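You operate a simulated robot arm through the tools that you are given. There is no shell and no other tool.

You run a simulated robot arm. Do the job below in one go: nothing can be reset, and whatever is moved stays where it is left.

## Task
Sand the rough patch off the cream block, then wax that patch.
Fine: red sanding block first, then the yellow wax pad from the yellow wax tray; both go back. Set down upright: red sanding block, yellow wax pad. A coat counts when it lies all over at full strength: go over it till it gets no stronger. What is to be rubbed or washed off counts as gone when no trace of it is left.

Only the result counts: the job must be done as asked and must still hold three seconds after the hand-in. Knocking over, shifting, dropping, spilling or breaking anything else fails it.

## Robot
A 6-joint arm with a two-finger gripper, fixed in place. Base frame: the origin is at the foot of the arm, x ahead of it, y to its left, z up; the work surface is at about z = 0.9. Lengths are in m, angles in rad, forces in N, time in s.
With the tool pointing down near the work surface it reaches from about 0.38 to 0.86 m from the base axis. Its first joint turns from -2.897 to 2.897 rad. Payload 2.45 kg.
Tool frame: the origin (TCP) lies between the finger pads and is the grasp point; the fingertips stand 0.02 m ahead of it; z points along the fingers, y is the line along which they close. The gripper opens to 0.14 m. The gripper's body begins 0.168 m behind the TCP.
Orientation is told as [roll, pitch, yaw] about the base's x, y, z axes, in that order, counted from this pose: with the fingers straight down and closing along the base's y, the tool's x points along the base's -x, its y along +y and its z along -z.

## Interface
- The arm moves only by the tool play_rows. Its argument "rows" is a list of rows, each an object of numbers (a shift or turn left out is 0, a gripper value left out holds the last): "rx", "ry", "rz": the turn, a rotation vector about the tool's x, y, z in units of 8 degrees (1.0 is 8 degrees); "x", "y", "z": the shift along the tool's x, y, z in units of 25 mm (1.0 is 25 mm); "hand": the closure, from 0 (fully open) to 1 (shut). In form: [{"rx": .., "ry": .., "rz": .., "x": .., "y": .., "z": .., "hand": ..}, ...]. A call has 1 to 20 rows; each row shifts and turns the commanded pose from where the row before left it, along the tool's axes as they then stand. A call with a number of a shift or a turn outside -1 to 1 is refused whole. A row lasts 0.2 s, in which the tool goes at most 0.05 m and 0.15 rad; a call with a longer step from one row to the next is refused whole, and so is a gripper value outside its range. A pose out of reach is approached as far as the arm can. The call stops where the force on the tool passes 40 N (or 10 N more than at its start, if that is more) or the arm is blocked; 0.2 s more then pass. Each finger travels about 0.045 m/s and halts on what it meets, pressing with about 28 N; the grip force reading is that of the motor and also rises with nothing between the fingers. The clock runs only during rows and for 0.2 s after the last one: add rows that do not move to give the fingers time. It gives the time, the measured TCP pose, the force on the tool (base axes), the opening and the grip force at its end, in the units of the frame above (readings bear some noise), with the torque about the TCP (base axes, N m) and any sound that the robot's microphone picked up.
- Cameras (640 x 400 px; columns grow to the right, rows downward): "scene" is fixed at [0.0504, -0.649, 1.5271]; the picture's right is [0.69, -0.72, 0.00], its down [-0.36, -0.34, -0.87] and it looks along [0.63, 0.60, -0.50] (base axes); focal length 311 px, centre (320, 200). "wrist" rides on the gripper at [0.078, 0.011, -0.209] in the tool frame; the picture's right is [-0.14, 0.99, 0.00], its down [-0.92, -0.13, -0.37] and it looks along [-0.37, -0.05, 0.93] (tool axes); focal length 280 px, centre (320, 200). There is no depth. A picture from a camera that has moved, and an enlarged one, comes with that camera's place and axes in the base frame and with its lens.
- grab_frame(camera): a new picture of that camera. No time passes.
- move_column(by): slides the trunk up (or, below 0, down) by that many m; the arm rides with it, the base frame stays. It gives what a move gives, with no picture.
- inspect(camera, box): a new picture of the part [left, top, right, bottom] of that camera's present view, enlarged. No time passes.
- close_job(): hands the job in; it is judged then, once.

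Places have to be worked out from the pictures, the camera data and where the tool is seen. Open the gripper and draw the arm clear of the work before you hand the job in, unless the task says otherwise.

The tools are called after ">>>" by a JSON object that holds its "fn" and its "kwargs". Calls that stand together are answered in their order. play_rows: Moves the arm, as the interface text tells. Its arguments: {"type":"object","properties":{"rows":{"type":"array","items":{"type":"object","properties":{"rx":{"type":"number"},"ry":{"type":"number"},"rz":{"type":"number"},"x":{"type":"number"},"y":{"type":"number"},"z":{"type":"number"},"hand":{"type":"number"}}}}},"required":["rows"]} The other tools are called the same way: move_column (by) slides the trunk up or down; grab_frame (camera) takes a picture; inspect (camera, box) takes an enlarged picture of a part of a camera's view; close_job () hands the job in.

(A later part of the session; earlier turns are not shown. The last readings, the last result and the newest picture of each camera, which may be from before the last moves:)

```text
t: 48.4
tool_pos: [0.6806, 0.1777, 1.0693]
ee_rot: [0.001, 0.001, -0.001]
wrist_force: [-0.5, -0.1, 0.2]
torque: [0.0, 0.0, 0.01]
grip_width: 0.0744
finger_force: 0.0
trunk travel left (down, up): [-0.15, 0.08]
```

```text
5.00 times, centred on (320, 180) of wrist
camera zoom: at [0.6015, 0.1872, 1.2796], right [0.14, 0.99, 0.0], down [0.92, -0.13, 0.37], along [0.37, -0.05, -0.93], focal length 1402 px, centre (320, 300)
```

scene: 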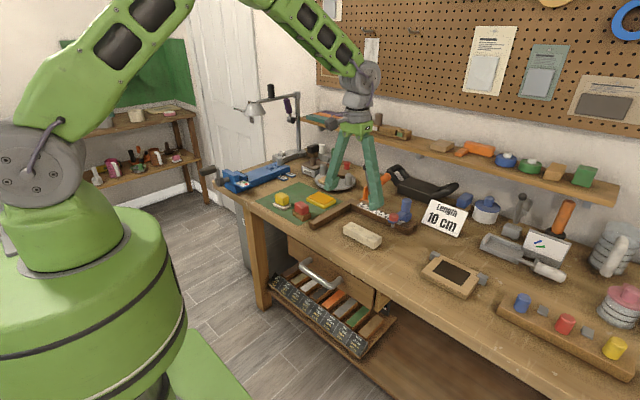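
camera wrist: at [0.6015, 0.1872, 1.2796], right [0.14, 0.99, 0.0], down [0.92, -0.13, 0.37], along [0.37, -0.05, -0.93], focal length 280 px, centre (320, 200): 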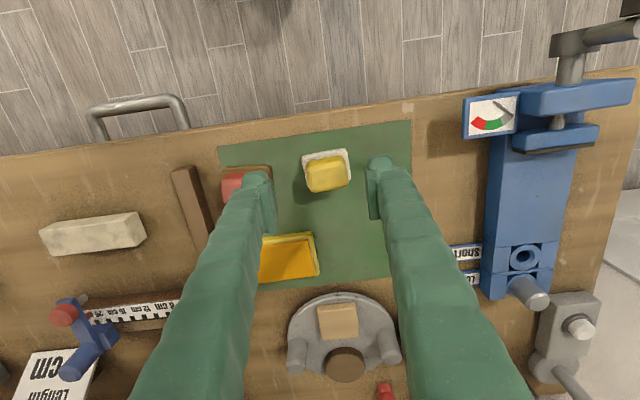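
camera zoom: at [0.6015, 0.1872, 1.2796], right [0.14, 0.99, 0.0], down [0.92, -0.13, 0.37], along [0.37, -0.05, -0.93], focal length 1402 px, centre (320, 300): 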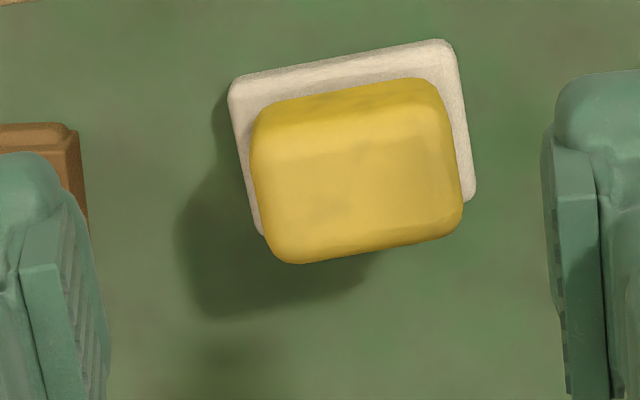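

The yellow pad's base is centred near (0.702, 0.182) at yaw ≈ +2.5°, with a handle about 0.047 long and its top near z≈0.955. I align over it and descend partway.

>>> {"fn": "play_rows", "kwargs": {"rows": [{"x": -0.43, "y": 0.095}, {"x": -0.43, "y": 0.095}, {"rz": -0.31}, {"z": 0.75}, {"z": 0.75}, {"z": 0.75}, {"z": 0.75}, {}, {}]}}

>>> {"fn": "grab_frame", "kwargs": {"camera": "wrist"}}

>>> {"fn": "inspect", "kwargs": {"camera": "wrist", "box": [250, 130, 400, 230]}}

>>> {"fn": "inspect", "kwargs": {"camera": "scene", "box": [250, 150, 340, 225]}}

```text
t: 50.4
tool_pos: [0.7007, 0.1809, 0.9953]
ee_rot: [-0.002, -0.001, 0.042]
wrist_force: [0.1, -0.7, 0.8]
torque: [0.03, -0.01, -0.05]
grip_width: 0.0738
finger_force: 0.0
trunk travel left (down, up): [-0.15, 0.08]
```

```text
taken
camera wrist: at [0.6214, 0.1884, 1.2053], right [0.09, 1.0, 0.0], down [0.93, -0.09, 0.37], along [0.37, -0.03, -0.93], focal length 280 px, centre (320, 200)
```

wrist: 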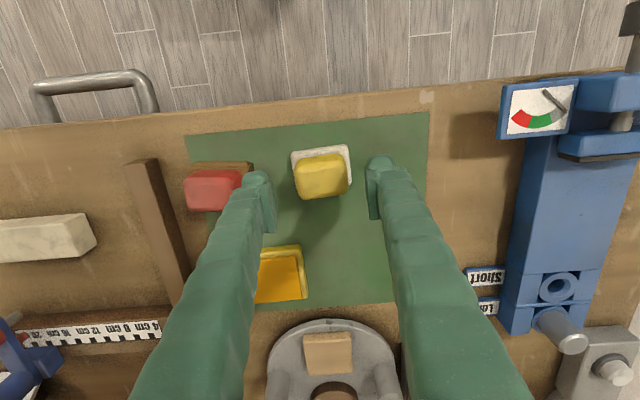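

```text
4.00 times, centred on (325, 180) of wrist
camera zoom: at [0.6214, 0.1884, 1.2053], right [0.09, 1.0, 0.0], down [0.93, -0.09, 0.37], along [0.37, -0.03, -0.93], focal length 1122 px, centre (300, 280)
```

zoom: 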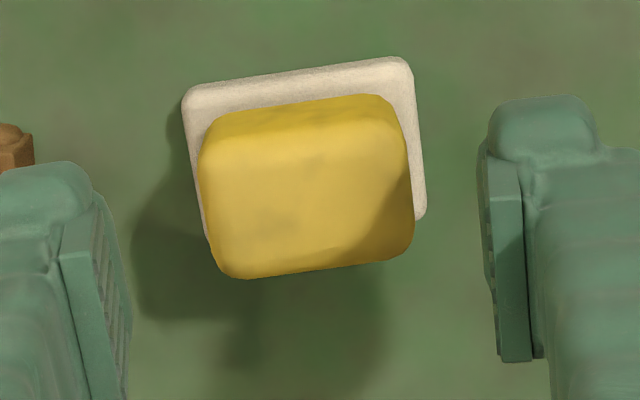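

```text
5.33 times, centred on (295, 188) of scene
camera zoom: at [0.0504, -0.649, 1.5271], right [0.69, -0.72, 0.0], down [-0.36, -0.34, -0.87], along [0.63, 0.6, -0.5], focal length 1658 px, centre (453, 267)
```

zoom: 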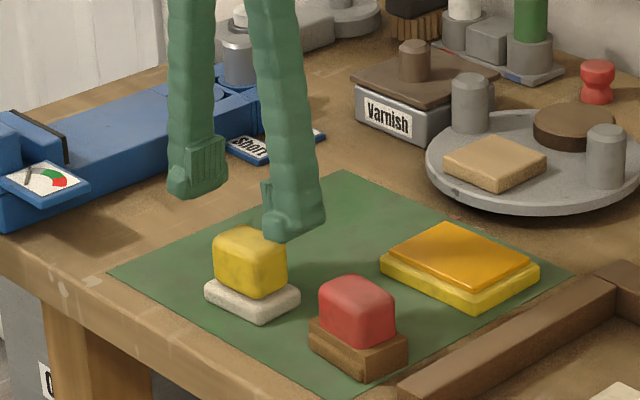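

The alignment is within about a millimetre. I descend to z≈0.943, watching the force, then close on the yellow handle.

>>> {"fn": "play_rows", "kwargs": {"rows": [{"y": 0.03, "z": 0.7}, {"z": 0.6}, {"z": 0.4}, {"z": 0.4}, {}, {"hand": 0.62}, {"hand": 0.75}, {"hand": 0.9}, {"hand": 1.0}, {}, {}]}}

>>> {"fn": "grab_frame", "kwargs": {"camera": "wrist"}}

>>> {"fn": "inspect", "kwargs": {"camera": "scene", "box": [250, 150, 340, 225]}}

```text
t: 52.8
tool_pos: [0.7021, 0.1839, 0.9432]
ee_rot: [-0.001, 0.0, 0.045]
wrist_force: [0.0, -0.1, 0.8]
torque: [0.02, 0.01, 0.03]
grip_width: 0.049
finger_force: 27.6
trunk travel left (down, up): [-0.15, 0.08]
```

```text
taken
camera wrist: at [0.6225, 0.1903, 1.1531], right [0.09, 1.0, 0.0], down [0.93, -0.09, 0.37], along [0.37, -0.03, -0.93], focal length 280 px, centre (320, 200)
```

wrist: 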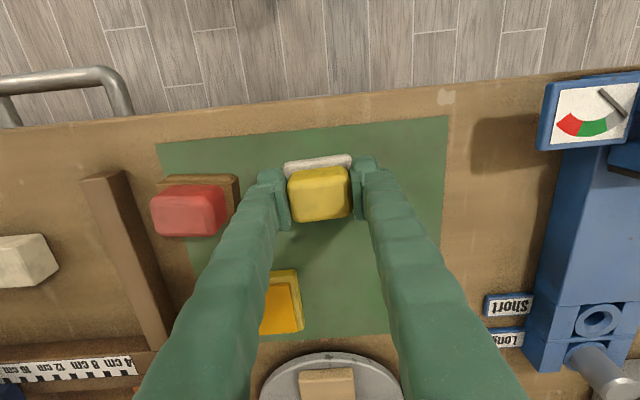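

```text
5.33 times, centred on (295, 188) of scene
camera zoom: at [0.0504, -0.649, 1.5271], right [0.69, -0.72, 0.0], down [-0.36, -0.34, -0.87], along [0.63, 0.6, -0.5], focal length 1658 px, centre (453, 267)
```

zoom: 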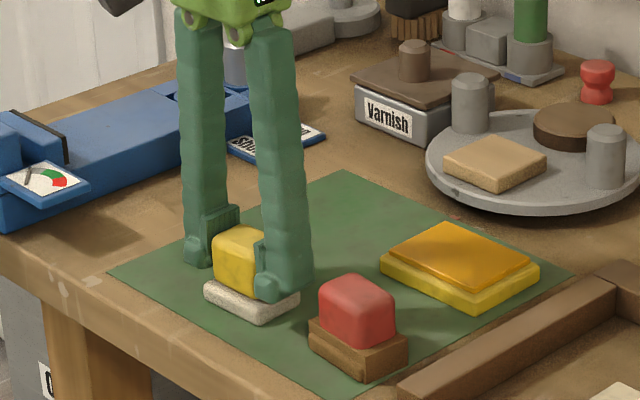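

The grip holds at 0.049 wide. The yellow pad's home grasp pose is about (0.702, 0.183, 0.943) with yaw +0.043. I lift, turn to yaw 0 and carry it over the wax tray, whose wax centre I judge to be near (0.835, 0.098).

>>> {"fn": "play_rows", "kwargs": {"rows": [{"z": -0.5}, {"z": -0.8}, {"z": -0.8}, {"z": -0.8}, {"rz": 0.31}, {"x": -0.867, "y": -0.567}, {"x": -0.867, "y": -0.567}, {"x": -0.867, "y": -0.567}, {"x": -0.867, "y": -0.567}, {"x": -0.867, "y": -0.567}, {"x": -0.667, "y": -0.567}, {}, {}]}}

>>> {"fn": "grab_frame", "kwargs": {"camera": "wrist"}}

>>> {"fn": "inspect", "kwargs": {"camera": "scene", "box": [260, 150, 360, 230]}}

```text
t: 55.6
tool_pos: [0.8268, 0.0982, 1.0134]
ee_rot: [0.002, 0.0, 0.001]
wrist_force: [0.1, 0.4, -1.2]
torque: [0.02, 0.03, 0.03]
grip_width: 0.0489
finger_force: 27.8
trunk travel left (down, up): [-0.15, 0.08]
```

```text
taken
camera wrist: at [0.7477, 0.1082, 1.2243], right [0.14, 0.99, 0.0], down [0.92, -0.13, 0.37], along [0.36, -0.05, -0.93], focal length 280 px, centre (320, 200)
```

wrist: 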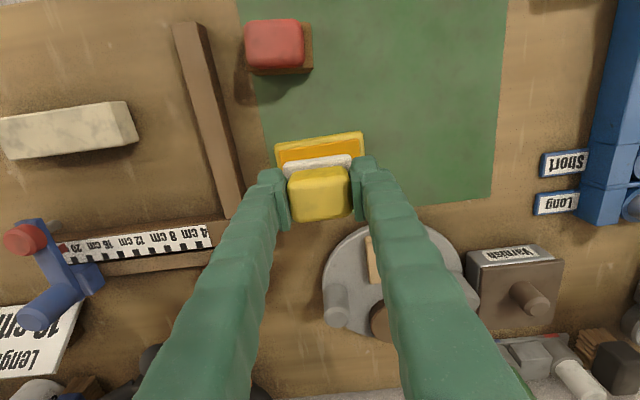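

```text
5.00 times, centred on (310, 190) of scene
camera zoom: at [0.0504, -0.649, 1.5271], right [0.69, -0.72, 0.0], down [-0.36, -0.34, -0.87], along [0.63, 0.6, -0.5], focal length 1555 px, centre (370, 250)
```

zoom: 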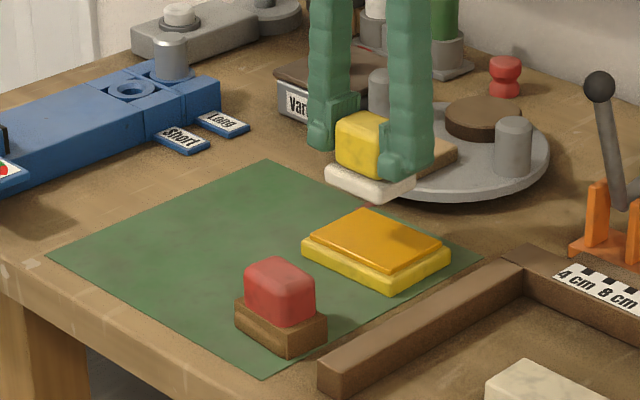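

The pad looks to be above the tray. I enlarge the wrist view to check the offset from the tray.

>>> {"fn": "inspect", "kwargs": {"camera": "wrist", "box": [250, 120, 390, 230]}}

```text
3.64 times, centred on (320, 175) of wrist
camera zoom: at [0.7477, 0.1082, 1.2243], right [0.14, 0.99, 0.0], down [0.92, -0.13, 0.37], along [0.36, -0.05, -0.93], focal length 1020 px, centre (320, 291)
```

zoom: 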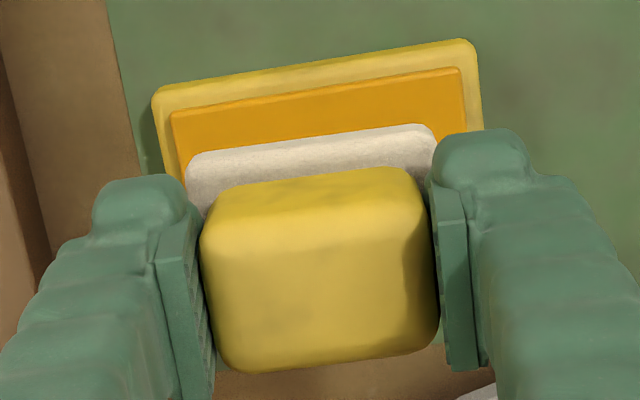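

The wax spans x≈0.804–0.868, y≈0.055–0.142, with its top near z≈0.921. I shift 6 mm forward and lower to just above contact, expected at TCP z≈0.963.

>>> {"fn": "play_rows", "kwargs": {"rows": [{"x": -0.24, "z": 0.3}, {"z": 0.5}, {"z": 0.5}, {"z": 0.3}, {"z": 0.1}, {}, {}]}}

>>> {"fn": "inspect", "kwargs": {"camera": "scene", "box": [260, 150, 360, 230]}}

```text
t: 57.2
tool_pos: [0.8345, 0.0978, 0.9723]
ee_rot: [0.001, 0.0, 0.001]
wrist_force: [-0.5, -0.1, -0.8]
torque: [0.01, 0.01, 0.0]
grip_width: 0.0491
finger_force: 28.3
trunk travel left (down, up): [-0.15, 0.08]
```

```text
5.00 times, centred on (310, 190) of scene
camera zoom: at [0.0504, -0.649, 1.5271], right [0.69, -0.72, 0.0], down [-0.36, -0.34, -0.87], along [0.63, 0.6, -0.5], focal length 1555 px, centre (370, 250)
```

zoom: 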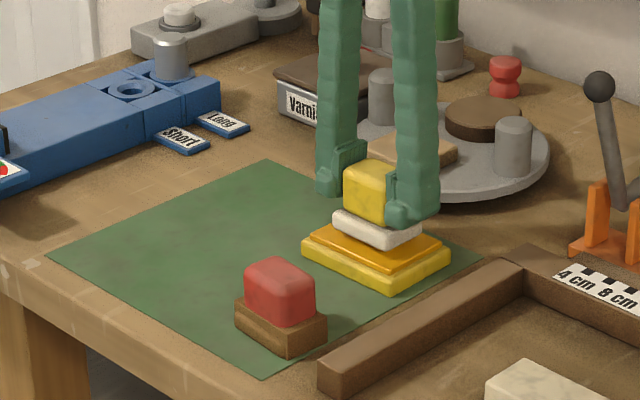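

The pad is centred about a centimetre above the wax. I lower in small steps to light contact.

>>> {"fn": "play_rows", "kwargs": {"rows": [{"z": 0.12}, {"z": 0.12}, {"z": 0.06}, {}]}}

```text
t: 58.2
tool_pos: [0.833, 0.0981, 0.9642]
ee_rot: [0.0, -0.002, 0.0]
wrist_force: [0.5, 1.0, 2.3]
torque: [0.03, 0.03, 0.02]
grip_width: 0.049
finger_force: 28.6
trunk travel left (down, up): [-0.15, 0.08]
```

The pad touches the wax at about 3 N. I press a bit more and hold.

>>> {"fn": "play_rows", "kwargs": {"rows": [{"z": 0.03}, {}, {}, {"y": 0.06}, {"y": -0.06}, {"y": -0.06}, {"y": 0.06}, {}, {}]}}

>>> {"fn": "inspect", "kwargs": {"camera": "scene", "box": [260, 150, 360, 230]}}

```text
t: 60.2
tool_pos: [0.832, 0.098, 0.9638]
ee_rot: [-0.001, -0.004, 0.002]
wrist_force: [4.3, -0.8, 9.7]
torque: [-0.05, -0.12, 0.03]
grip_width: 0.0491
finger_force: 28.0
trunk travel left (down, up): [-0.15, 0.08]
```

```text
5.00 times, centred on (310, 190) of scene
camera zoom: at [0.0504, -0.649, 1.5271], right [0.69, -0.72, 0.0], down [-0.36, -0.34, -0.87], along [0.63, 0.6, -0.5], focal length 1555 px, centre (370, 250)
```

zoom: 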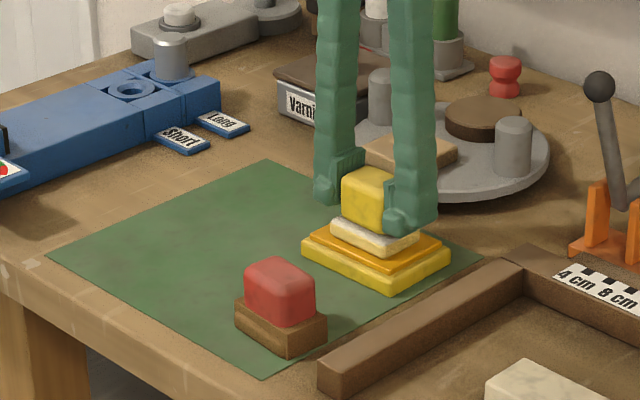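

The lower rim of the pad looks tinted with wax now and the tray hasn't moved. I enlarge to check.

>>> {"fn": "inspect", "kwargs": {"camera": "scene", "box": [315, 185, 355, 215]}}

```text
13.33 times, centred on (335, 200) of scene
camera zoom: at [0.0504, -0.649, 1.5271], right [0.69, -0.72, 0.0], down [-0.36, -0.34, -0.87], along [0.63, 0.6, -0.5], focal length 4146 px, centre (120, 200)
```

zoom: 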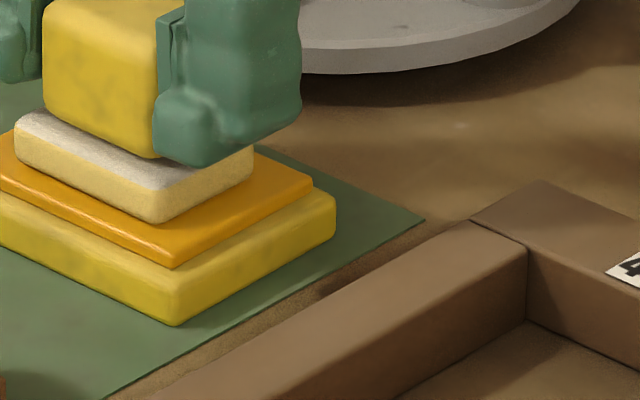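

The pad's sides have taken a yellow tint, so it is picking up wax. I hold and work it a little more to see if the tint deepens.

>>> {"fn": "play_rows", "kwargs": {"rows": [{"y": 0.08}, {"y": 0.08}, {"y": -0.08}, {"y": -0.08}, {"y": -0.08}, {"y": -0.08}, {"y": 0.08}, {"y": 0.08}, {}, {}]}}

>>> {"fn": "inspect", "kwargs": {"camera": "scene", "box": [315, 185, 355, 215]}}

```text
t: 62.4
tool_pos: [0.8324, 0.095, 0.9643]
ee_rot: [0.0, -0.003, 0.0]
wrist_force: [1.2, -6.3, 14.8]
torque: [-0.22, -0.06, 0.03]
grip_width: 0.0493
finger_force: 28.4
trunk travel left (down, up): [-0.15, 0.08]
```

```text
13.33 times, centred on (335, 200) of scene
camera zoom: at [0.0504, -0.649, 1.5271], right [0.69, -0.72, 0.0], down [-0.36, -0.34, -0.87], along [0.63, 0.6, -0.5], focal length 4146 px, centre (120, 200)
```

zoom: 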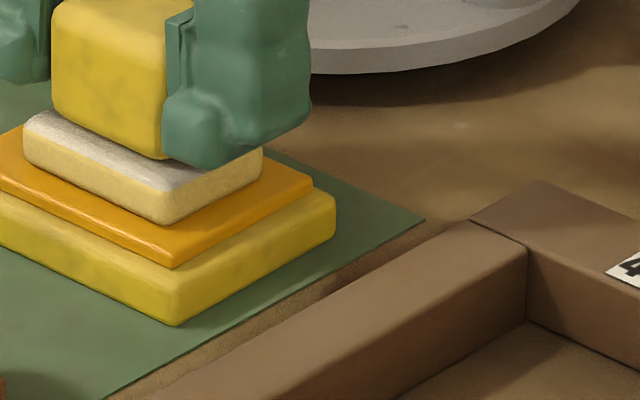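

The tint is steady and the tray hasn't moved. I lift and carry the loaded pad over the patch.

>>> {"fn": "play_rows", "kwargs": {"rows": [{"z": -0.5}, {"z": -0.8}, {"z": -0.6}, {"x": 0.324, "y": -0.94}, {"x": 0.324, "y": -0.94}, {"x": 0.324, "y": -0.94}, {"x": 0.324, "y": -0.94}, {"x": 0.324, "y": -0.94}, {"x": 0.324, "y": -0.94}, {"x": 0.324, "y": -0.94}, {"x": 0.324, "y": -0.94}, {"x": 0.324, "y": -0.94}, {"x": 0.324, "y": -0.94}, {}, {}]}}

>>> {"fn": "inspect", "kwargs": {"camera": "wrist", "box": [230, 120, 390, 230]}}

>>> {"fn": "inspect", "kwargs": {"camera": "scene", "box": [310, 180, 410, 260]}}

>>> {"fn": "inspect", "kwargs": {"camera": "scene", "box": [260, 160, 350, 235]}}

```text
t: 65.6
tool_pos: [0.7525, -0.1376, 1.0105]
ee_rot: [-0.001, 0.0, 0.001]
wrist_force: [0.1, -0.7, -1.0]
torque: [-0.01, -0.02, 0.01]
grip_width: 0.049
finger_force: 28.2
trunk travel left (down, up): [-0.15, 0.08]
```

```text
3.64 times, centred on (310, 175) of wrist
camera zoom: at [0.6736, -0.1287, 1.2208], right [0.14, 0.99, 0.0], down [0.92, -0.13, 0.37], along [0.37, -0.05, -0.93], focal length 1020 px, centre (356, 291)
```

zoom: 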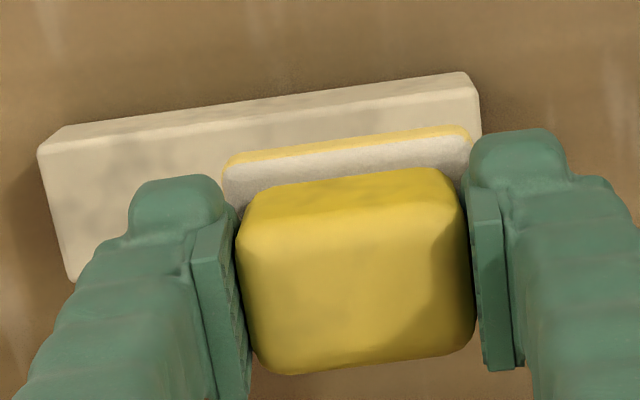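

```text
5.00 times, centred on (360, 220) of scene
camera zoom: at [0.0504, -0.649, 1.5271], right [0.69, -0.72, 0.0], down [-0.36, -0.34, -0.87], along [0.63, 0.6, -0.5], focal length 1555 px, centre (120, 100)
```

zoom: 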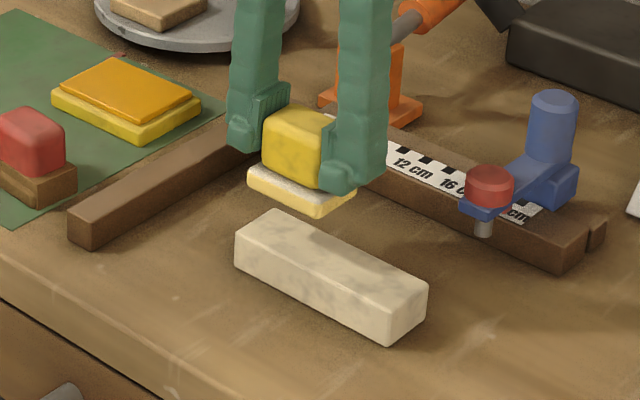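

```text
5.33 times, centred on (305, 198) of scene
camera zoom: at [0.0504, -0.649, 1.5271], right [0.69, -0.72, 0.0], down [-0.36, -0.34, -0.87], along [0.63, 0.6, -0.5], focal length 1658 px, centre (400, 213)
```

zoom: 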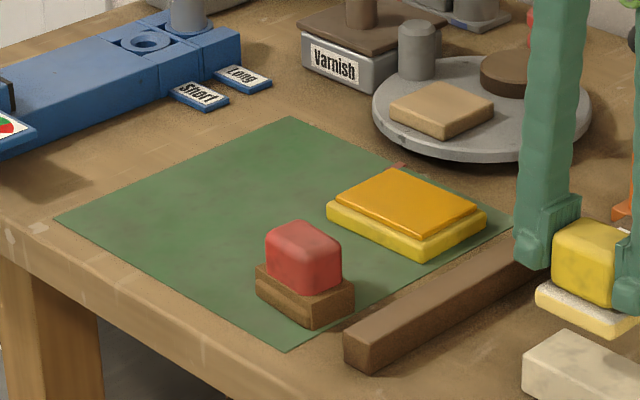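

The tray and red block are untouched, and the pad carries wax on its lower half. I descend over the patch to just above contact.

>>> {"fn": "play_rows", "kwargs": {"rows": [{"x": 0.04, "z": 0.5}, {"z": 0.5}, {"z": 0.2}, {"z": 0.08}, {"z": 0.08}, {}]}}

```text
t: 67.0
tool_pos: [0.7506, -0.1369, 0.9766]
ee_rot: [-0.001, 0.001, -0.001]
wrist_force: [-0.4, 0.3, -1.7]
torque: [-0.01, 0.0, -0.01]
grip_width: 0.0488
finger_force: 27.9
trunk travel left (down, up): [-0.15, 0.08]
```

There's no contact yet at 0.977. I continue in small steps.

>>> {"fn": "play_rows", "kwargs": {"rows": [{"z": 0.06}, {"z": 0.06}, {"z": 0.04}, {}]}}

```text
t: 68.0
tool_pos: [0.7501, -0.1377, 0.9732]
ee_rot: [-0.001, 0.0, 0.0]
wrist_force: [0.6, -0.1, -0.8]
torque: [0.01, 0.01, 0.01]
grip_width: 0.049
finger_force: 27.6
trunk travel left (down, up): [-0.15, 0.08]
```

>>> {"fn": "play_rows", "kwargs": {"rows": [{"z": 0.04}, {"z": 0.03}, {}]}}

```text
t: 68.8
tool_pos: [0.7513, -0.137, 0.9729]
ee_rot: [0.0, -0.001, -0.001]
wrist_force: [0.3, 0.0, 4.7]
torque: [0.03, -0.02, 0.01]
grip_width: 0.049
finger_force: 28.1
trunk travel left (down, up): [-0.15, 0.08]
```

The pad is in contact at about 5 N. I press slightly more and make strokes along y over the patch.

>>> {"fn": "play_rows", "kwargs": {"rows": [{"z": 0.02}, {"y": -0.3}, {"y": -0.3}, {"y": -0.3}, {"y": 0.3}, {"y": 0.3}, {"y": 0.3}, {"y": 0.3}, {"y": 0.3}, {"y": 0.3}, {"y": -0.3}, {"y": -0.3}, {"y": -0.3}, {"y": -0.3}, {"y": -0.3}, {"y": -0.3}, {"y": 0.3}, {"y": 0.3}, {"y": 0.3}, {}]}}

>>> {"fn": "inspect", "kwargs": {"camera": "scene", "box": [330, 200, 390, 250]}}

```text
t: 73.0
tool_pos: [0.7494, -0.1402, 0.9714]
ee_rot: [0.0, -0.004, 0.0]
wrist_force: [0.0, -11.8, 25.8]
torque: [-0.22, 0.01, 0.0]
grip_width: 0.0492
finger_force: 27.9
trunk travel left (down, up): [-0.15, 0.08]
```

```text
8.00 times, centred on (360, 225) of scene
camera zoom: at [0.0504, -0.649, 1.5271], right [0.69, -0.72, 0.0], down [-0.36, -0.34, -0.87], along [0.63, 0.6, -0.5], focal length 2488 px, centre (0, 0)
```

zoom: 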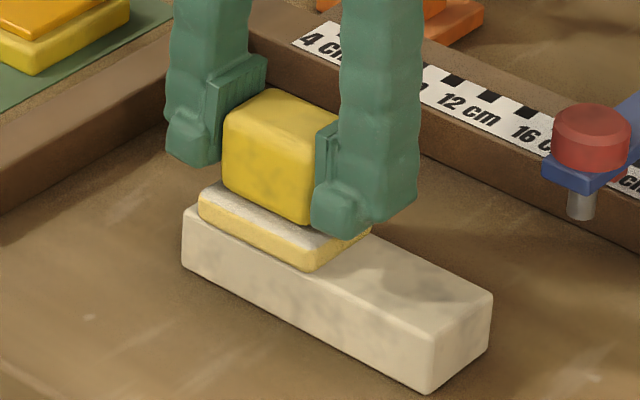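

The press has risen to 26 N, so I ease off slightly. Then I stroke with small x offsets to cover the full patch width.

>>> {"fn": "play_rows", "kwargs": {"rows": [{"z": -0.02}, {"x": -0.1, "y": -0.3}, {"y": -0.3}, {"y": -0.3}, {"y": 0.4}, {"y": 0.4}, {"y": 0.4}, {"y": 0.4}, {"x": 0.1, "y": -0.4}, {"x": 0.1, "y": -0.4}, {"y": -0.4}, {"y": -0.4}, {"y": 0.4}, {"y": 0.4}, {"y": 0.3}, {"x": -0.1}, {}]}}

```text
t: 76.6
tool_pos: [0.7485, -0.1334, 0.972]
ee_rot: [0.0, 0.0, -0.001]
wrist_force: [-7.2, -1.7, 12.6]
torque: [-0.09, 0.25, -0.07]
grip_width: 0.0487
finger_force: 28.0
trunk travel left (down, up): [-0.15, 0.08]
```

The force is about 13 N. I lift and move aside toward +y to look at the coat.

>>> {"fn": "play_rows", "kwargs": {"rows": [{"z": -0.5}, {"z": -0.9}, {"z": -0.6, "y": 0.5}, {"y": 0.9}, {"y": 0.9}, {"y": 0.9}, {"y": 0.9}, {}]}}

>>> {"fn": "inspect", "kwargs": {"camera": "scene", "box": [330, 205, 400, 255]}}

>>> {"fn": "grab_frame", "kwargs": {"camera": "wrist"}}

>>> {"fn": "inspect", "kwargs": {"camera": "wrist", "box": [135, 130, 285, 220]}}

```text
t: 78.4
tool_pos: [0.7518, -0.0284, 1.0205]
ee_rot: [0.0, 0.001, 0.0]
wrist_force: [0.5, -0.2, -0.9]
torque: [0.0, 0.01, -0.02]
grip_width: 0.0491
finger_force: 28.2
trunk travel left (down, up): [-0.15, 0.08]
```

```text
8.00 times, centred on (365, 230) of scene
camera zoom: at [0.0504, -0.649, 1.5271], right [0.69, -0.72, 0.0], down [-0.36, -0.34, -0.87], along [0.63, 0.6, -0.5], focal length 2488 px, centre (-40, -40)
```

zoom: 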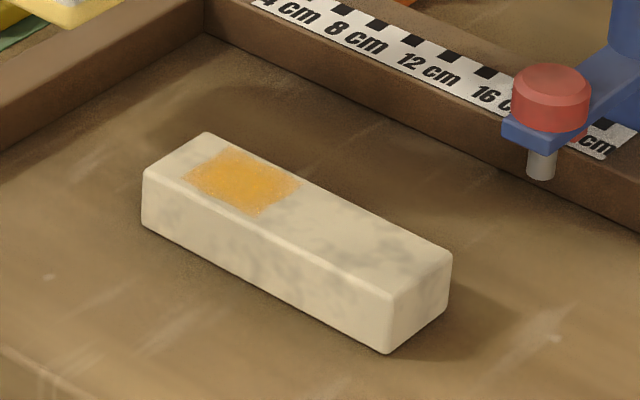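

```text
taken
camera wrist: at [0.6729, -0.0186, 1.2306], right [0.14, 0.99, 0.0], down [0.92, -0.13, 0.37], along [0.36, -0.05, -0.93], focal length 280 px, centre (320, 200)
```

wrist: 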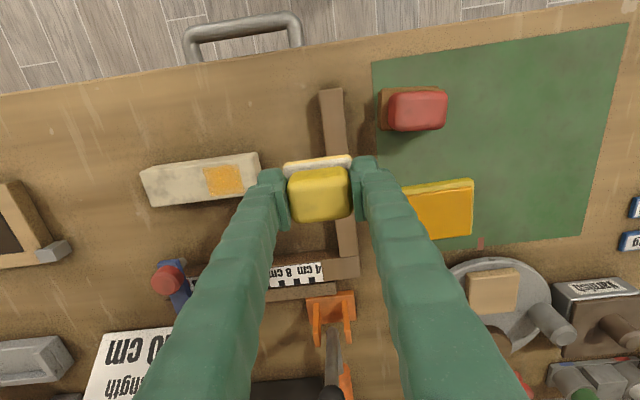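

```text
4.27 times, centred on (210, 175) of wrist
camera zoom: at [0.6729, -0.0186, 1.2306], right [0.14, 0.99, 0.0], down [0.92, -0.13, 0.37], along [0.36, -0.05, -0.93], focal length 1196 px, centre (789, 307)
```

zoom: 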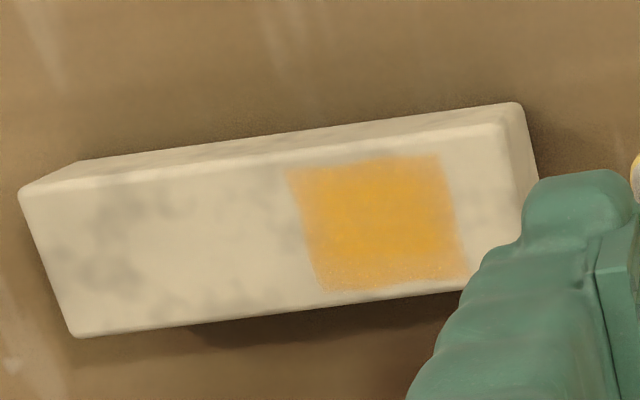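

A wax coat shows over about x 0.736–0.770, y -0.159 to -0.118, stronger in the middle than at the rims. I enlarge it to judge how even it is.

>>> {"fn": "inspect", "kwargs": {"camera": "scene", "box": [342, 217, 374, 237]}}

>>> {"fn": "inspect", "kwargs": {"camera": "wrist", "box": [192, 155, 256, 205]}}

```text
16.00 times, centred on (358, 227) of scene
camera zoom: at [0.0504, -0.649, 1.5271], right [0.69, -0.72, 0.0], down [-0.36, -0.34, -0.87], along [0.63, 0.6, -0.5], focal length 4975 px, centre (-288, -232)
```

zoom: 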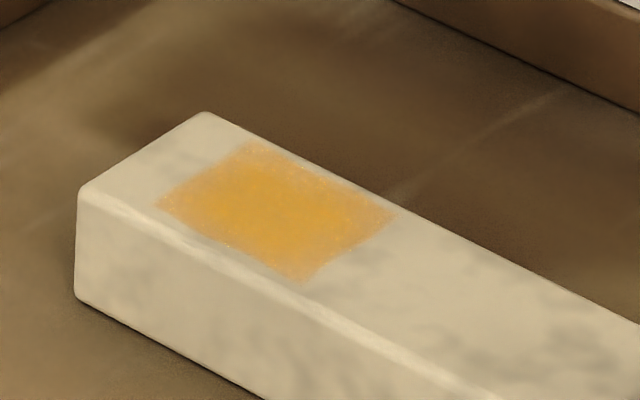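

```text
8.00 times, centred on (224, 180) of wrist
camera zoom: at [0.6729, -0.0186, 1.2306], right [0.14, 0.99, 0.0], down [0.92, -0.13, 0.37], along [0.36, -0.05, -0.93], focal length 2243 px, centre (1088, 360)
```

zoom: 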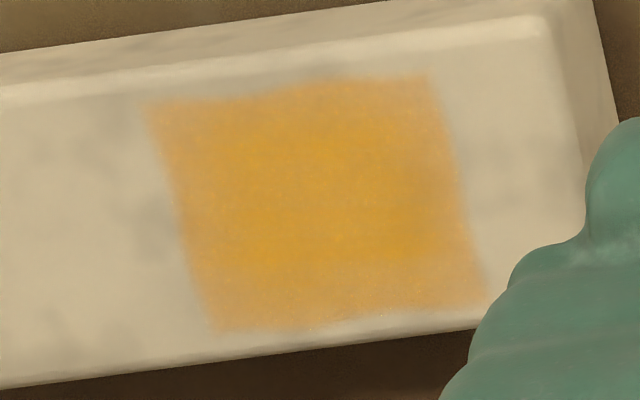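

The rims, especially the +x band, look weaker than the middle. I check how much wax the pad still carries before the next pass.

>>> {"fn": "inspect", "kwargs": {"camera": "wrist", "box": [270, 140, 370, 225]}}

>>> {"fn": "inspect", "kwargs": {"camera": "scene", "box": [315, 180, 365, 220]}}

```text
4.71 times, centred on (320, 182) of wrist
camera zoom: at [0.6729, -0.0186, 1.2306], right [0.14, 0.99, 0.0], down [0.92, -0.13, 0.37], along [0.36, -0.05, -0.93], focal length 1320 px, centre (320, 282)
```

zoom: 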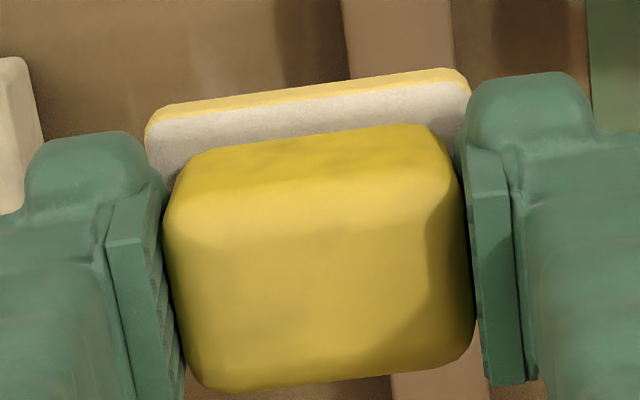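

```text
10.00 times, centred on (340, 200) of scene
camera zoom: at [0.0504, -0.649, 1.5271], right [0.69, -0.72, 0.0], down [-0.36, -0.34, -0.87], along [0.63, 0.6, -0.5], focal length 3109 px, centre (120, 200)
```

zoom: 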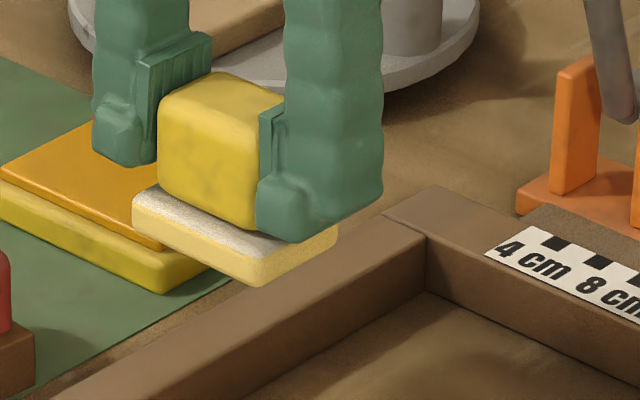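

The pad still carries wax. I retrace down with the pad centre shifted about 4 mm toward +x and make more strokes.

>>> {"fn": "play_rows", "kwargs": {"rows": [{"x": -0.16, "y": -0.9}, {"y": -0.9}, {"y": -0.9}, {"y": -0.9}, {"y": -0.8, "z": 0.6}, {"z": 0.7}, {"z": 0.4}, {"z": 0.2}, {"z": 0.1}, {}]}}

```text
t: 80.6
tool_pos: [0.7556, -0.1396, 0.9712]
ee_rot: [0.0, -0.003, -0.001]
wrist_force: [1.3, 1.6, 3.4]
torque: [0.03, -0.03, 0.03]
grip_width: 0.049
finger_force: 28.4
trunk travel left (down, up): [-0.15, 0.08]
```

The pad is in light contact at about 4 N and x≈0.755. I press about 0.8 mm more and run strokes of ±18 mm.

>>> {"fn": "play_rows", "kwargs": {"rows": [{"z": 0.03}, {"y": -0.36}, {"y": -0.36}, {"y": 0.36}, {"y": 0.36}, {"y": 0.36}, {"y": 0.36}, {"y": -0.36}, {"y": -0.36}, {"y": -0.36}, {"y": -0.36}, {"y": 0.36}, {"y": 0.36}, {"y": 0.36}, {"y": 0.36}, {"y": -0.36}, {"y": -0.36}, {}]}}

```text
t: 84.4
tool_pos: [0.7549, -0.1392, 0.971]
ee_rot: [0.0, 0.0, 0.0]
wrist_force: [0.6, 0.8, -0.1]
torque: [-0.02, 0.01, 0.06]
grip_width: 0.0492
finger_force: 28.8
trunk travel left (down, up): [-0.15, 0.08]
```

The force has fallen to about zero, so the pad may have slid up a little in the grip. I press down another 1 mm and read.

>>> {"fn": "play_rows", "kwargs": {"rows": [{"z": 0.04}, {}]}}

>>> {"fn": "inspect", "kwargs": {"camera": "scene", "box": [330, 200, 390, 250]}}

```text
t: 85.0
tool_pos: [0.7555, -0.1396, 0.9717]
ee_rot: [-0.002, -0.001, 0.0]
wrist_force: [0.4, 2.9, 8.9]
torque: [0.1, 0.05, -0.01]
grip_width: 0.0492
finger_force: 27.8
trunk travel left (down, up): [-0.15, 0.08]
```

```text
8.00 times, centred on (360, 225) of scene
camera zoom: at [0.0504, -0.649, 1.5271], right [0.69, -0.72, 0.0], down [-0.36, -0.34, -0.87], along [0.63, 0.6, -0.5], focal length 2488 px, centre (0, 0)
```

zoom: 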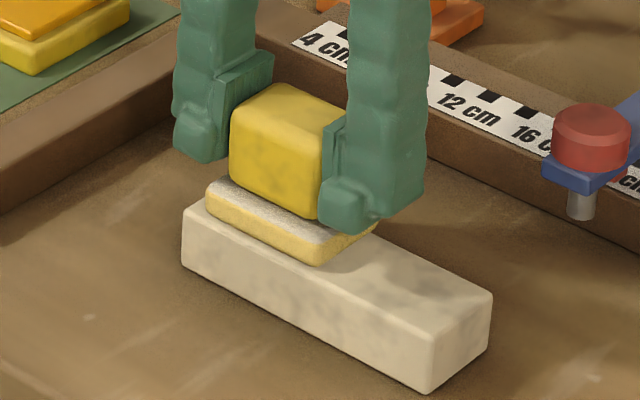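

The press is back to about 10 N and the block is unmoved. I run strokes again at this offset.

>>> {"fn": "play_rows", "kwargs": {"rows": [{"y": -0.36}, {"y": -0.36}, {"y": 0.36}, {"y": 0.36}, {"y": 0.36}, {"y": 0.36}, {"y": -0.36}, {"y": -0.36}, {"y": -0.36}, {"y": -0.36}, {"y": 0.36}, {"y": 0.36}, {"y": 0.36}, {"y": 0.36}, {"y": -0.36}, {"y": -0.36}, {}]}}

```text
t: 88.6
tool_pos: [0.7531, -0.1382, 0.9707]
ee_rot: [0.0, -0.001, 0.001]
wrist_force: [-1.1, 6.8, 13.3]
torque: [0.28, 0.01, 0.07]
grip_width: 0.0492
finger_force: 27.7
trunk travel left (down, up): [-0.15, 0.08]
```

The force is steady near 13 N. I lift and move aside to inspect the coat again.

>>> {"fn": "play_rows", "kwargs": {"rows": [{"z": -0.5}, {"z": -0.9}, {"z": -0.6, "y": 0.5}, {"y": 0.9}, {"y": 0.9}, {"y": 0.9}, {"y": 0.9}, {}]}}

>>> {"fn": "inspect", "kwargs": {"camera": "scene", "box": [342, 217, 374, 237]}}

>>> {"fn": "inspect", "kwargs": {"camera": "wrist", "box": [192, 155, 256, 205]}}

>>> {"fn": "inspect", "kwargs": {"camera": "scene", "box": [315, 180, 365, 220]}}

```text
t: 90.4
tool_pos: [0.7566, -0.0383, 1.018]
ee_rot: [-0.001, -0.002, -0.001]
wrist_force: [-0.7, -0.2, -0.8]
torque: [-0.01, 0.02, -0.02]
grip_width: 0.0489
finger_force: 28.3
trunk travel left (down, up): [-0.15, 0.08]
```

```text
16.00 times, centred on (358, 227) of scene
camera zoom: at [0.0504, -0.649, 1.5271], right [0.69, -0.72, 0.0], down [-0.36, -0.34, -0.87], along [0.63, 0.6, -0.5], focal length 4975 px, centre (-288, -232)
```

zoom: 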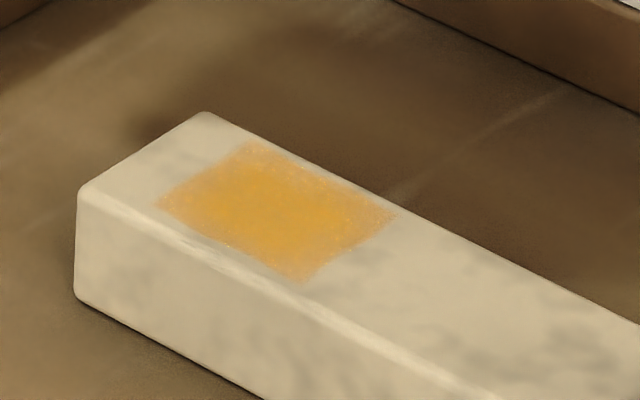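

```text
8.00 times, centred on (224, 180) of wrist
camera zoom: at [0.6772, -0.0281, 1.2275], right [0.14, 0.99, 0.0], down [0.92, -0.13, 0.37], along [0.37, -0.05, -0.93], focal length 2243 px, centre (1088, 360)
```

zoom: 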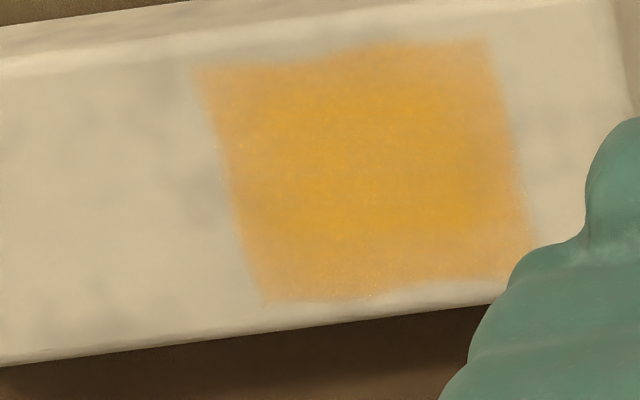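

```text
10.00 times, centred on (340, 200) of scene
camera zoom: at [0.0504, -0.649, 1.5271], right [0.69, -0.72, 0.0], down [-0.36, -0.34, -0.87], along [0.63, 0.6, -0.5], focal length 3109 px, centre (120, 200)
```

zoom: 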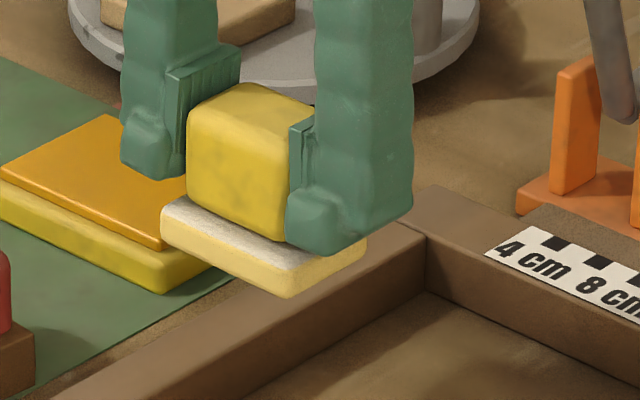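

The coat looks unchanged, so it is either saturated or the pad has run low. To tell which, I'll reload wax at the tray and go over the patch again.

>>> {"fn": "play_rows", "kwargs": {"rows": [{"x": -0.517, "y": 0.903}, {"x": -0.517, "y": 0.903}, {"x": -0.517, "y": 0.903}, {"x": -0.517, "y": 0.903}, {"x": -0.517, "y": 0.903}, {"x": -0.517, "y": 0.903}, {}, {"z": 0.6}, {"z": 0.6}, {"z": 0.4}, {"z": 0.3}, {}, {}]}}

>>> {"fn": "inspect", "kwargs": {"camera": "scene", "box": [260, 150, 360, 230]}}

```text
t: 93.2
tool_pos: [0.8329, 0.0992, 0.9726]
ee_rot: [-0.001, -0.001, -0.002]
wrist_force: [0.2, 0.8, -0.5]
torque: [0.0, 0.01, -0.01]
grip_width: 0.049
finger_force: 27.8
trunk travel left (down, up): [-0.15, 0.08]
```

```text
5.00 times, centred on (310, 190) of scene
camera zoom: at [0.0504, -0.649, 1.5271], right [0.69, -0.72, 0.0], down [-0.36, -0.34, -0.87], along [0.63, 0.6, -0.5], focal length 1555 px, centre (370, 250)
```

zoom: 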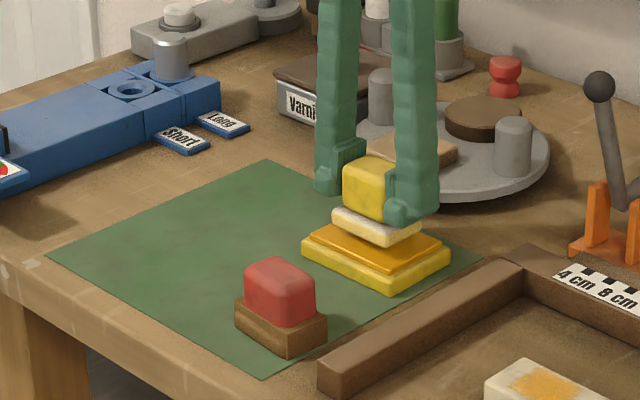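

The pad is centred over the wax at z≈0.973. I lower it in small steps to contact.

>>> {"fn": "play_rows", "kwargs": {"rows": [{"z": 0.12}, {"z": 0.12}, {"z": 0.06}, {"z": 0.04}, {}]}}

```text
t: 94.4
tool_pos: [0.8327, 0.0977, 0.9629]
ee_rot: [0.0, 0.001, 0.001]
wrist_force: [-0.4, -0.4, 3.8]
torque: [0.0, -0.04, 0.0]
grip_width: 0.0491
finger_force: 28.1
trunk travel left (down, up): [-0.15, 0.08]
```

The pad is in contact at about 4 N. I press a bit more and work it gently to reload the pad evenly.

>>> {"fn": "play_rows", "kwargs": {"rows": [{"z": 0.03}, {"y": 0.1}, {"y": 0.1}, {"y": -0.1}, {"y": -0.1}, {"y": -0.1}, {"y": -0.1}, {"y": 0.1}, {"y": 0.1}, {"x": 0.1}, {"x": -0.1}, {}, {}]}}

>>> {"fn": "inspect", "kwargs": {"camera": "scene", "box": [315, 185, 355, 215]}}

```text
t: 97.2
tool_pos: [0.8311, 0.0994, 0.9639]
ee_rot: [0.0, -0.001, 0.0]
wrist_force: [0.6, 0.7, -0.8]
torque: [0.01, 0.02, 0.0]
grip_width: 0.0491
finger_force: 27.5
trunk travel left (down, up): [-0.15, 0.08]
```

```text
13.33 times, centred on (335, 200) of scene
camera zoom: at [0.0504, -0.649, 1.5271], right [0.69, -0.72, 0.0], down [-0.36, -0.34, -0.87], along [0.63, 0.6, -0.5], focal length 4146 px, centre (120, 200)
```

zoom: 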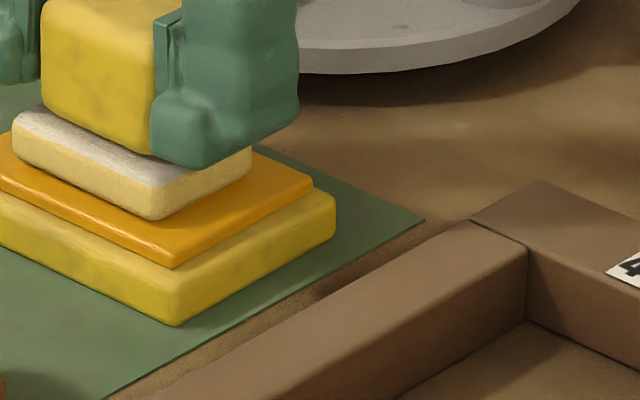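

The force relaxed to zero, since the pad slid slightly in the grip. I press another 1 mm so it loads with a firm touch.

>>> {"fn": "play_rows", "kwargs": {"rows": [{"z": 0.04}, {"y": 0.06}, {"y": -0.06}, {"y": -0.06}, {"y": 0.06}, {}]}}

>>> {"fn": "inspect", "kwargs": {"camera": "scene", "box": [315, 185, 355, 215]}}

```text
t: 98.6
tool_pos: [0.8317, 0.099, 0.9616]
ee_rot: [-0.001, -0.003, 0.0]
wrist_force: [3.0, 2.3, 18.4]
torque: [0.03, 0.12, 0.01]
grip_width: 0.0492
finger_force: 28.5
trunk travel left (down, up): [-0.15, 0.08]
```

```text
13.33 times, centred on (335, 200) of scene
camera zoom: at [0.0504, -0.649, 1.5271], right [0.69, -0.72, 0.0], down [-0.36, -0.34, -0.87], along [0.63, 0.6, -0.5], focal length 4146 px, centre (120, 200)
```

zoom: 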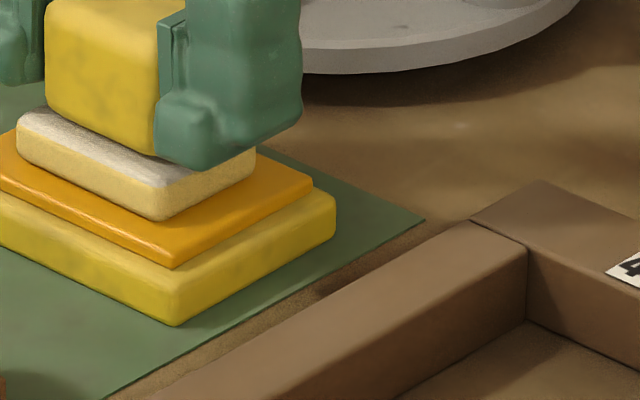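

The pad is loaded with a firm 19 N press and the tray hasn't moved. I lift and return over the patch centre.

>>> {"fn": "play_rows", "kwargs": {"rows": [{"z": -0.5}, {"z": -0.8}, {"z": -0.7}, {"x": 0.315, "y": -0.95}, {"x": 0.315, "y": -0.95}, {"x": 0.315, "y": -0.95}, {"x": 0.315, "y": -0.95}, {"x": 0.315, "y": -0.95}, {"x": 0.315, "y": -0.95}, {"x": 0.315, "y": -0.95}, {"x": 0.315, "y": -0.95}, {"x": 0.315, "y": -0.95}, {"x": 0.315, "y": -0.95}, {}, {}]}}

```text
t: 101.8
tool_pos: [0.7523, -0.1417, 1.0116]
ee_rot: [0.0, 0.0, -0.001]
wrist_force: [0.3, -0.2, -1.9]
torque: [0.02, 0.0, 0.0]
grip_width: 0.0491
finger_force: 27.9
trunk travel left (down, up): [-0.15, 0.08]
```

The pose is (0.752, -0.141, 1.012). I descend to near contact, expected at z≈0.971.

>>> {"fn": "play_rows", "kwargs": {"rows": [{"y": 0.06, "z": 0.5}, {"z": 0.5}, {"z": 0.3}, {"z": 0.12}, {"z": 0.06}, {"z": 0.06}, {}]}}

```text
t: 103.4
tool_pos: [0.7538, -0.138, 0.9741]
ee_rot: [0.0, -0.001, -0.001]
wrist_force: [-0.2, -0.1, -0.7]
torque: [0.0, 0.0, -0.03]
grip_width: 0.0492
finger_force: 28.6
trunk travel left (down, up): [-0.15, 0.08]
```

There's no contact yet at 0.974. I take small steps further down.

>>> {"fn": "play_rows", "kwargs": {"rows": [{"z": 0.06}, {"z": 0.04}, {"z": 0.04}, {}]}}

```text
t: 104.4
tool_pos: [0.7523, -0.1379, 0.972]
ee_rot: [0.0, 0.0, 0.002]
wrist_force: [-1.7, -0.9, 3.6]
torque: [-0.03, 0.02, 0.0]
grip_width: 0.0488
finger_force: 27.8
trunk travel left (down, up): [-0.15, 0.08]
```

The pad is in contact at about 4 N. I press about 0.6 mm more and stroke along y across the patch, with small x offsets.

>>> {"fn": "play_rows", "kwargs": {"rows": [{"z": 0.025}, {"y": -0.36}, {"y": -0.36}, {"y": 0.36}, {"y": 0.36}, {"y": 0.36}, {"y": 0.36}, {"y": -0.36}, {"y": -0.36}, {"x": -0.12, "y": -0.36}, {"y": -0.36}, {"y": 0.36}, {"y": 0.36}, {"y": 0.36}, {"y": 0.36}, {"x": 0.12, "y": -0.36}, {"x": 0.12, "y": -0.36}, {}]}}

```text
t: 108.2
tool_pos: [0.7496, -0.1373, 0.9695]
ee_rot: [0.002, 0.001, 0.001]
wrist_force: [1.3, 7.1, 15.1]
torque: [0.18, -0.2, 0.04]
grip_width: 0.0493
finger_force: 27.9
trunk travel left (down, up): [-0.15, 0.08]
```

The press is steady near 15 N. I run more strokes at this -x offset and then at centre.

>>> {"fn": "play_rows", "kwargs": {"rows": [{"y": -0.36}, {"y": -0.36}, {"y": 0.36}, {"y": 0.36}, {"y": 0.36}, {"y": 0.36}, {"x": -0.12, "y": -0.36}, {"y": -0.36}, {"y": -0.36}, {"y": -0.36}, {"y": 0.36}, {"y": 0.36}, {"y": 0.36}, {"y": 0.36}, {"y": -0.36}, {"y": -0.36}, {}]}}

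```text
t: 111.8
tool_pos: [0.7523, -0.1377, 0.9688]
ee_rot: [-0.001, -0.002, 0.003]
wrist_force: [1.5, 10.2, 25.3]
torque: [0.09, 0.0, 0.0]
grip_width: 0.049
finger_force: 28.1
trunk travel left (down, up): [-0.15, 0.08]
```

The force is 25 N, which is a firm rub. I lift and move aside to compare the coat.

>>> {"fn": "play_rows", "kwargs": {"rows": [{"z": -0.5}, {"z": -0.9}, {"z": -0.6, "y": 0.5}, {"y": 0.9}, {"y": 0.9}, {"y": 0.9}, {"y": 0.9}, {}]}}

>>> {"fn": "inspect", "kwargs": {"camera": "scene", "box": [342, 217, 374, 237]}}

>>> {"fn": "inspect", "kwargs": {"camera": "wrist", "box": [192, 155, 256, 205]}}

>>> {"fn": "inspect", "kwargs": {"camera": "scene", "box": [330, 205, 400, 255]}}

```text
t: 113.6
tool_pos: [0.7541, -0.0367, 1.0215]
ee_rot: [0.001, 0.0, -0.001]
wrist_force: [-0.5, -0.2, -0.8]
torque: [-0.01, -0.05, 0.03]
grip_width: 0.0492
finger_force: 27.4
trunk travel left (down, up): [-0.15, 0.08]
```

```text
16.00 times, centred on (358, 227) of scene
camera zoom: at [0.0504, -0.649, 1.5271], right [0.69, -0.72, 0.0], down [-0.36, -0.34, -0.87], along [0.63, 0.6, -0.5], focal length 4975 px, centre (-288, -232)
```

zoom: 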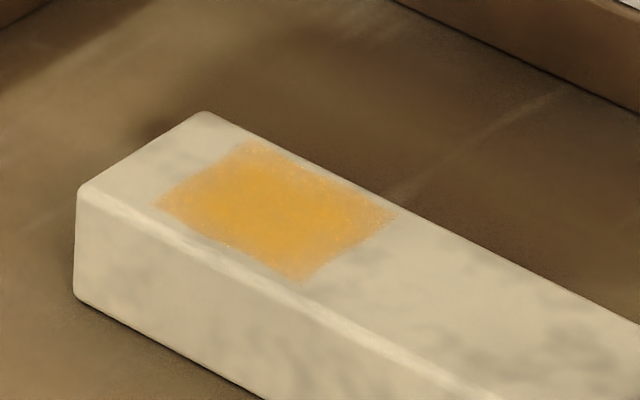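

```text
8.00 times, centred on (224, 180) of wrist
camera zoom: at [0.675, -0.0267, 1.2308], right [0.14, 0.99, 0.0], down [0.92, -0.13, 0.37], along [0.36, -0.05, -0.93], focal length 2243 px, centre (1088, 360)
```

zoom: 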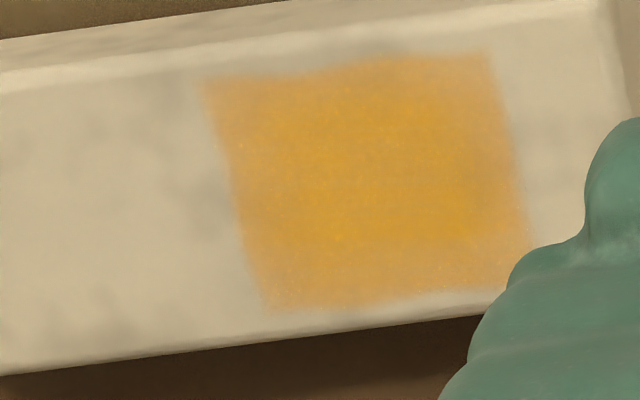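

```text
8.00 times, centred on (365, 230) of scene
camera zoom: at [0.0504, -0.649, 1.5271], right [0.69, -0.72, 0.0], down [-0.36, -0.34, -0.87], along [0.63, 0.6, -0.5], focal length 2488 px, centre (-40, -40)
```

zoom: 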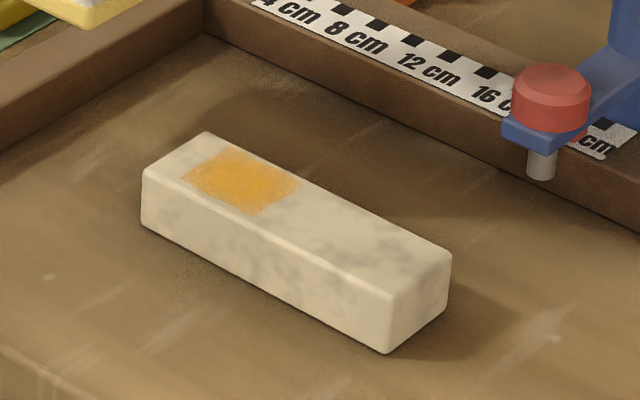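

The coat looks the same after reloading and two more full sets. As a final check on the rims, I make one more pass with larger x and y offsets and compare.

>>> {"fn": "play_rows", "kwargs": {"rows": [{"x": -0.2, "y": -0.9}, {"y": -0.9}, {"y": -0.9}, {"y": -0.9}, {"y": -0.5, "z": 0.6}, {"z": 0.7}, {"z": 0.4}, {"z": 0.2}, {"z": 0.1}, {}]}}

```text
t: 115.8
tool_pos: [0.7572, -0.1398, 0.9699]
ee_rot: [-0.001, 0.0, -0.001]
wrist_force: [-0.1, -0.7, 1.6]
torque: [-0.04, 0.03, 0.01]
grip_width: 0.0491
finger_force: 28.3
trunk travel left (down, up): [-0.15, 0.08]
```

The pad is touching lightly at x≈0.757. I press 0.8 mm more and stroke with a wider ±24 mm reach.

>>> {"fn": "play_rows", "kwargs": {"rows": [{"z": 0.03}, {"y": -0.32}, {"y": -0.32}, {"y": -0.32}, {"y": 0.4}, {"y": 0.4}, {"y": 0.4}, {"y": 0.4}, {"y": 0.32}, {"y": -0.4}, {"y": -0.4}, {"y": -0.4}, {"y": -0.4}, {"y": -0.32}, {"y": 0.32}, {"y": 0.32}, {"y": 0.32}, {}]}}

```text
t: 119.6
tool_pos: [0.7594, -0.1402, 0.9693]
ee_rot: [-0.001, -0.001, 0.001]
wrist_force: [-0.6, -4.9, 12.3]
torque: [-0.11, 0.07, 0.01]
grip_width: 0.0493
finger_force: 27.8
trunk travel left (down, up): [-0.15, 0.08]
```

The press is about 12 N. I move to the -x side at x≈0.748 and repeat there.

>>> {"fn": "play_rows", "kwargs": {"rows": [{"x": 0.22}, {"x": 0.22}, {"y": -0.32}, {"y": -0.32}, {"y": -0.32}, {"y": 0.4}, {"y": 0.4}, {"y": 0.4}, {"y": 0.4}, {"y": 0.32}, {"y": -0.4}, {"y": -0.4}, {"y": -0.4}, {"y": -0.4}, {"y": -0.32}, {"y": 0.32}, {"y": 0.32}, {"y": 0.32}, {}]}}

```text
t: 123.6
tool_pos: [0.7456, -0.138, 0.9698]
ee_rot: [-0.002, -0.002, -0.001]
wrist_force: [2.0, -6.0, 13.8]
torque: [-0.22, -0.09, -0.04]
grip_width: 0.049
finger_force: 28.0
trunk travel left (down, up): [-0.15, 0.08]
```

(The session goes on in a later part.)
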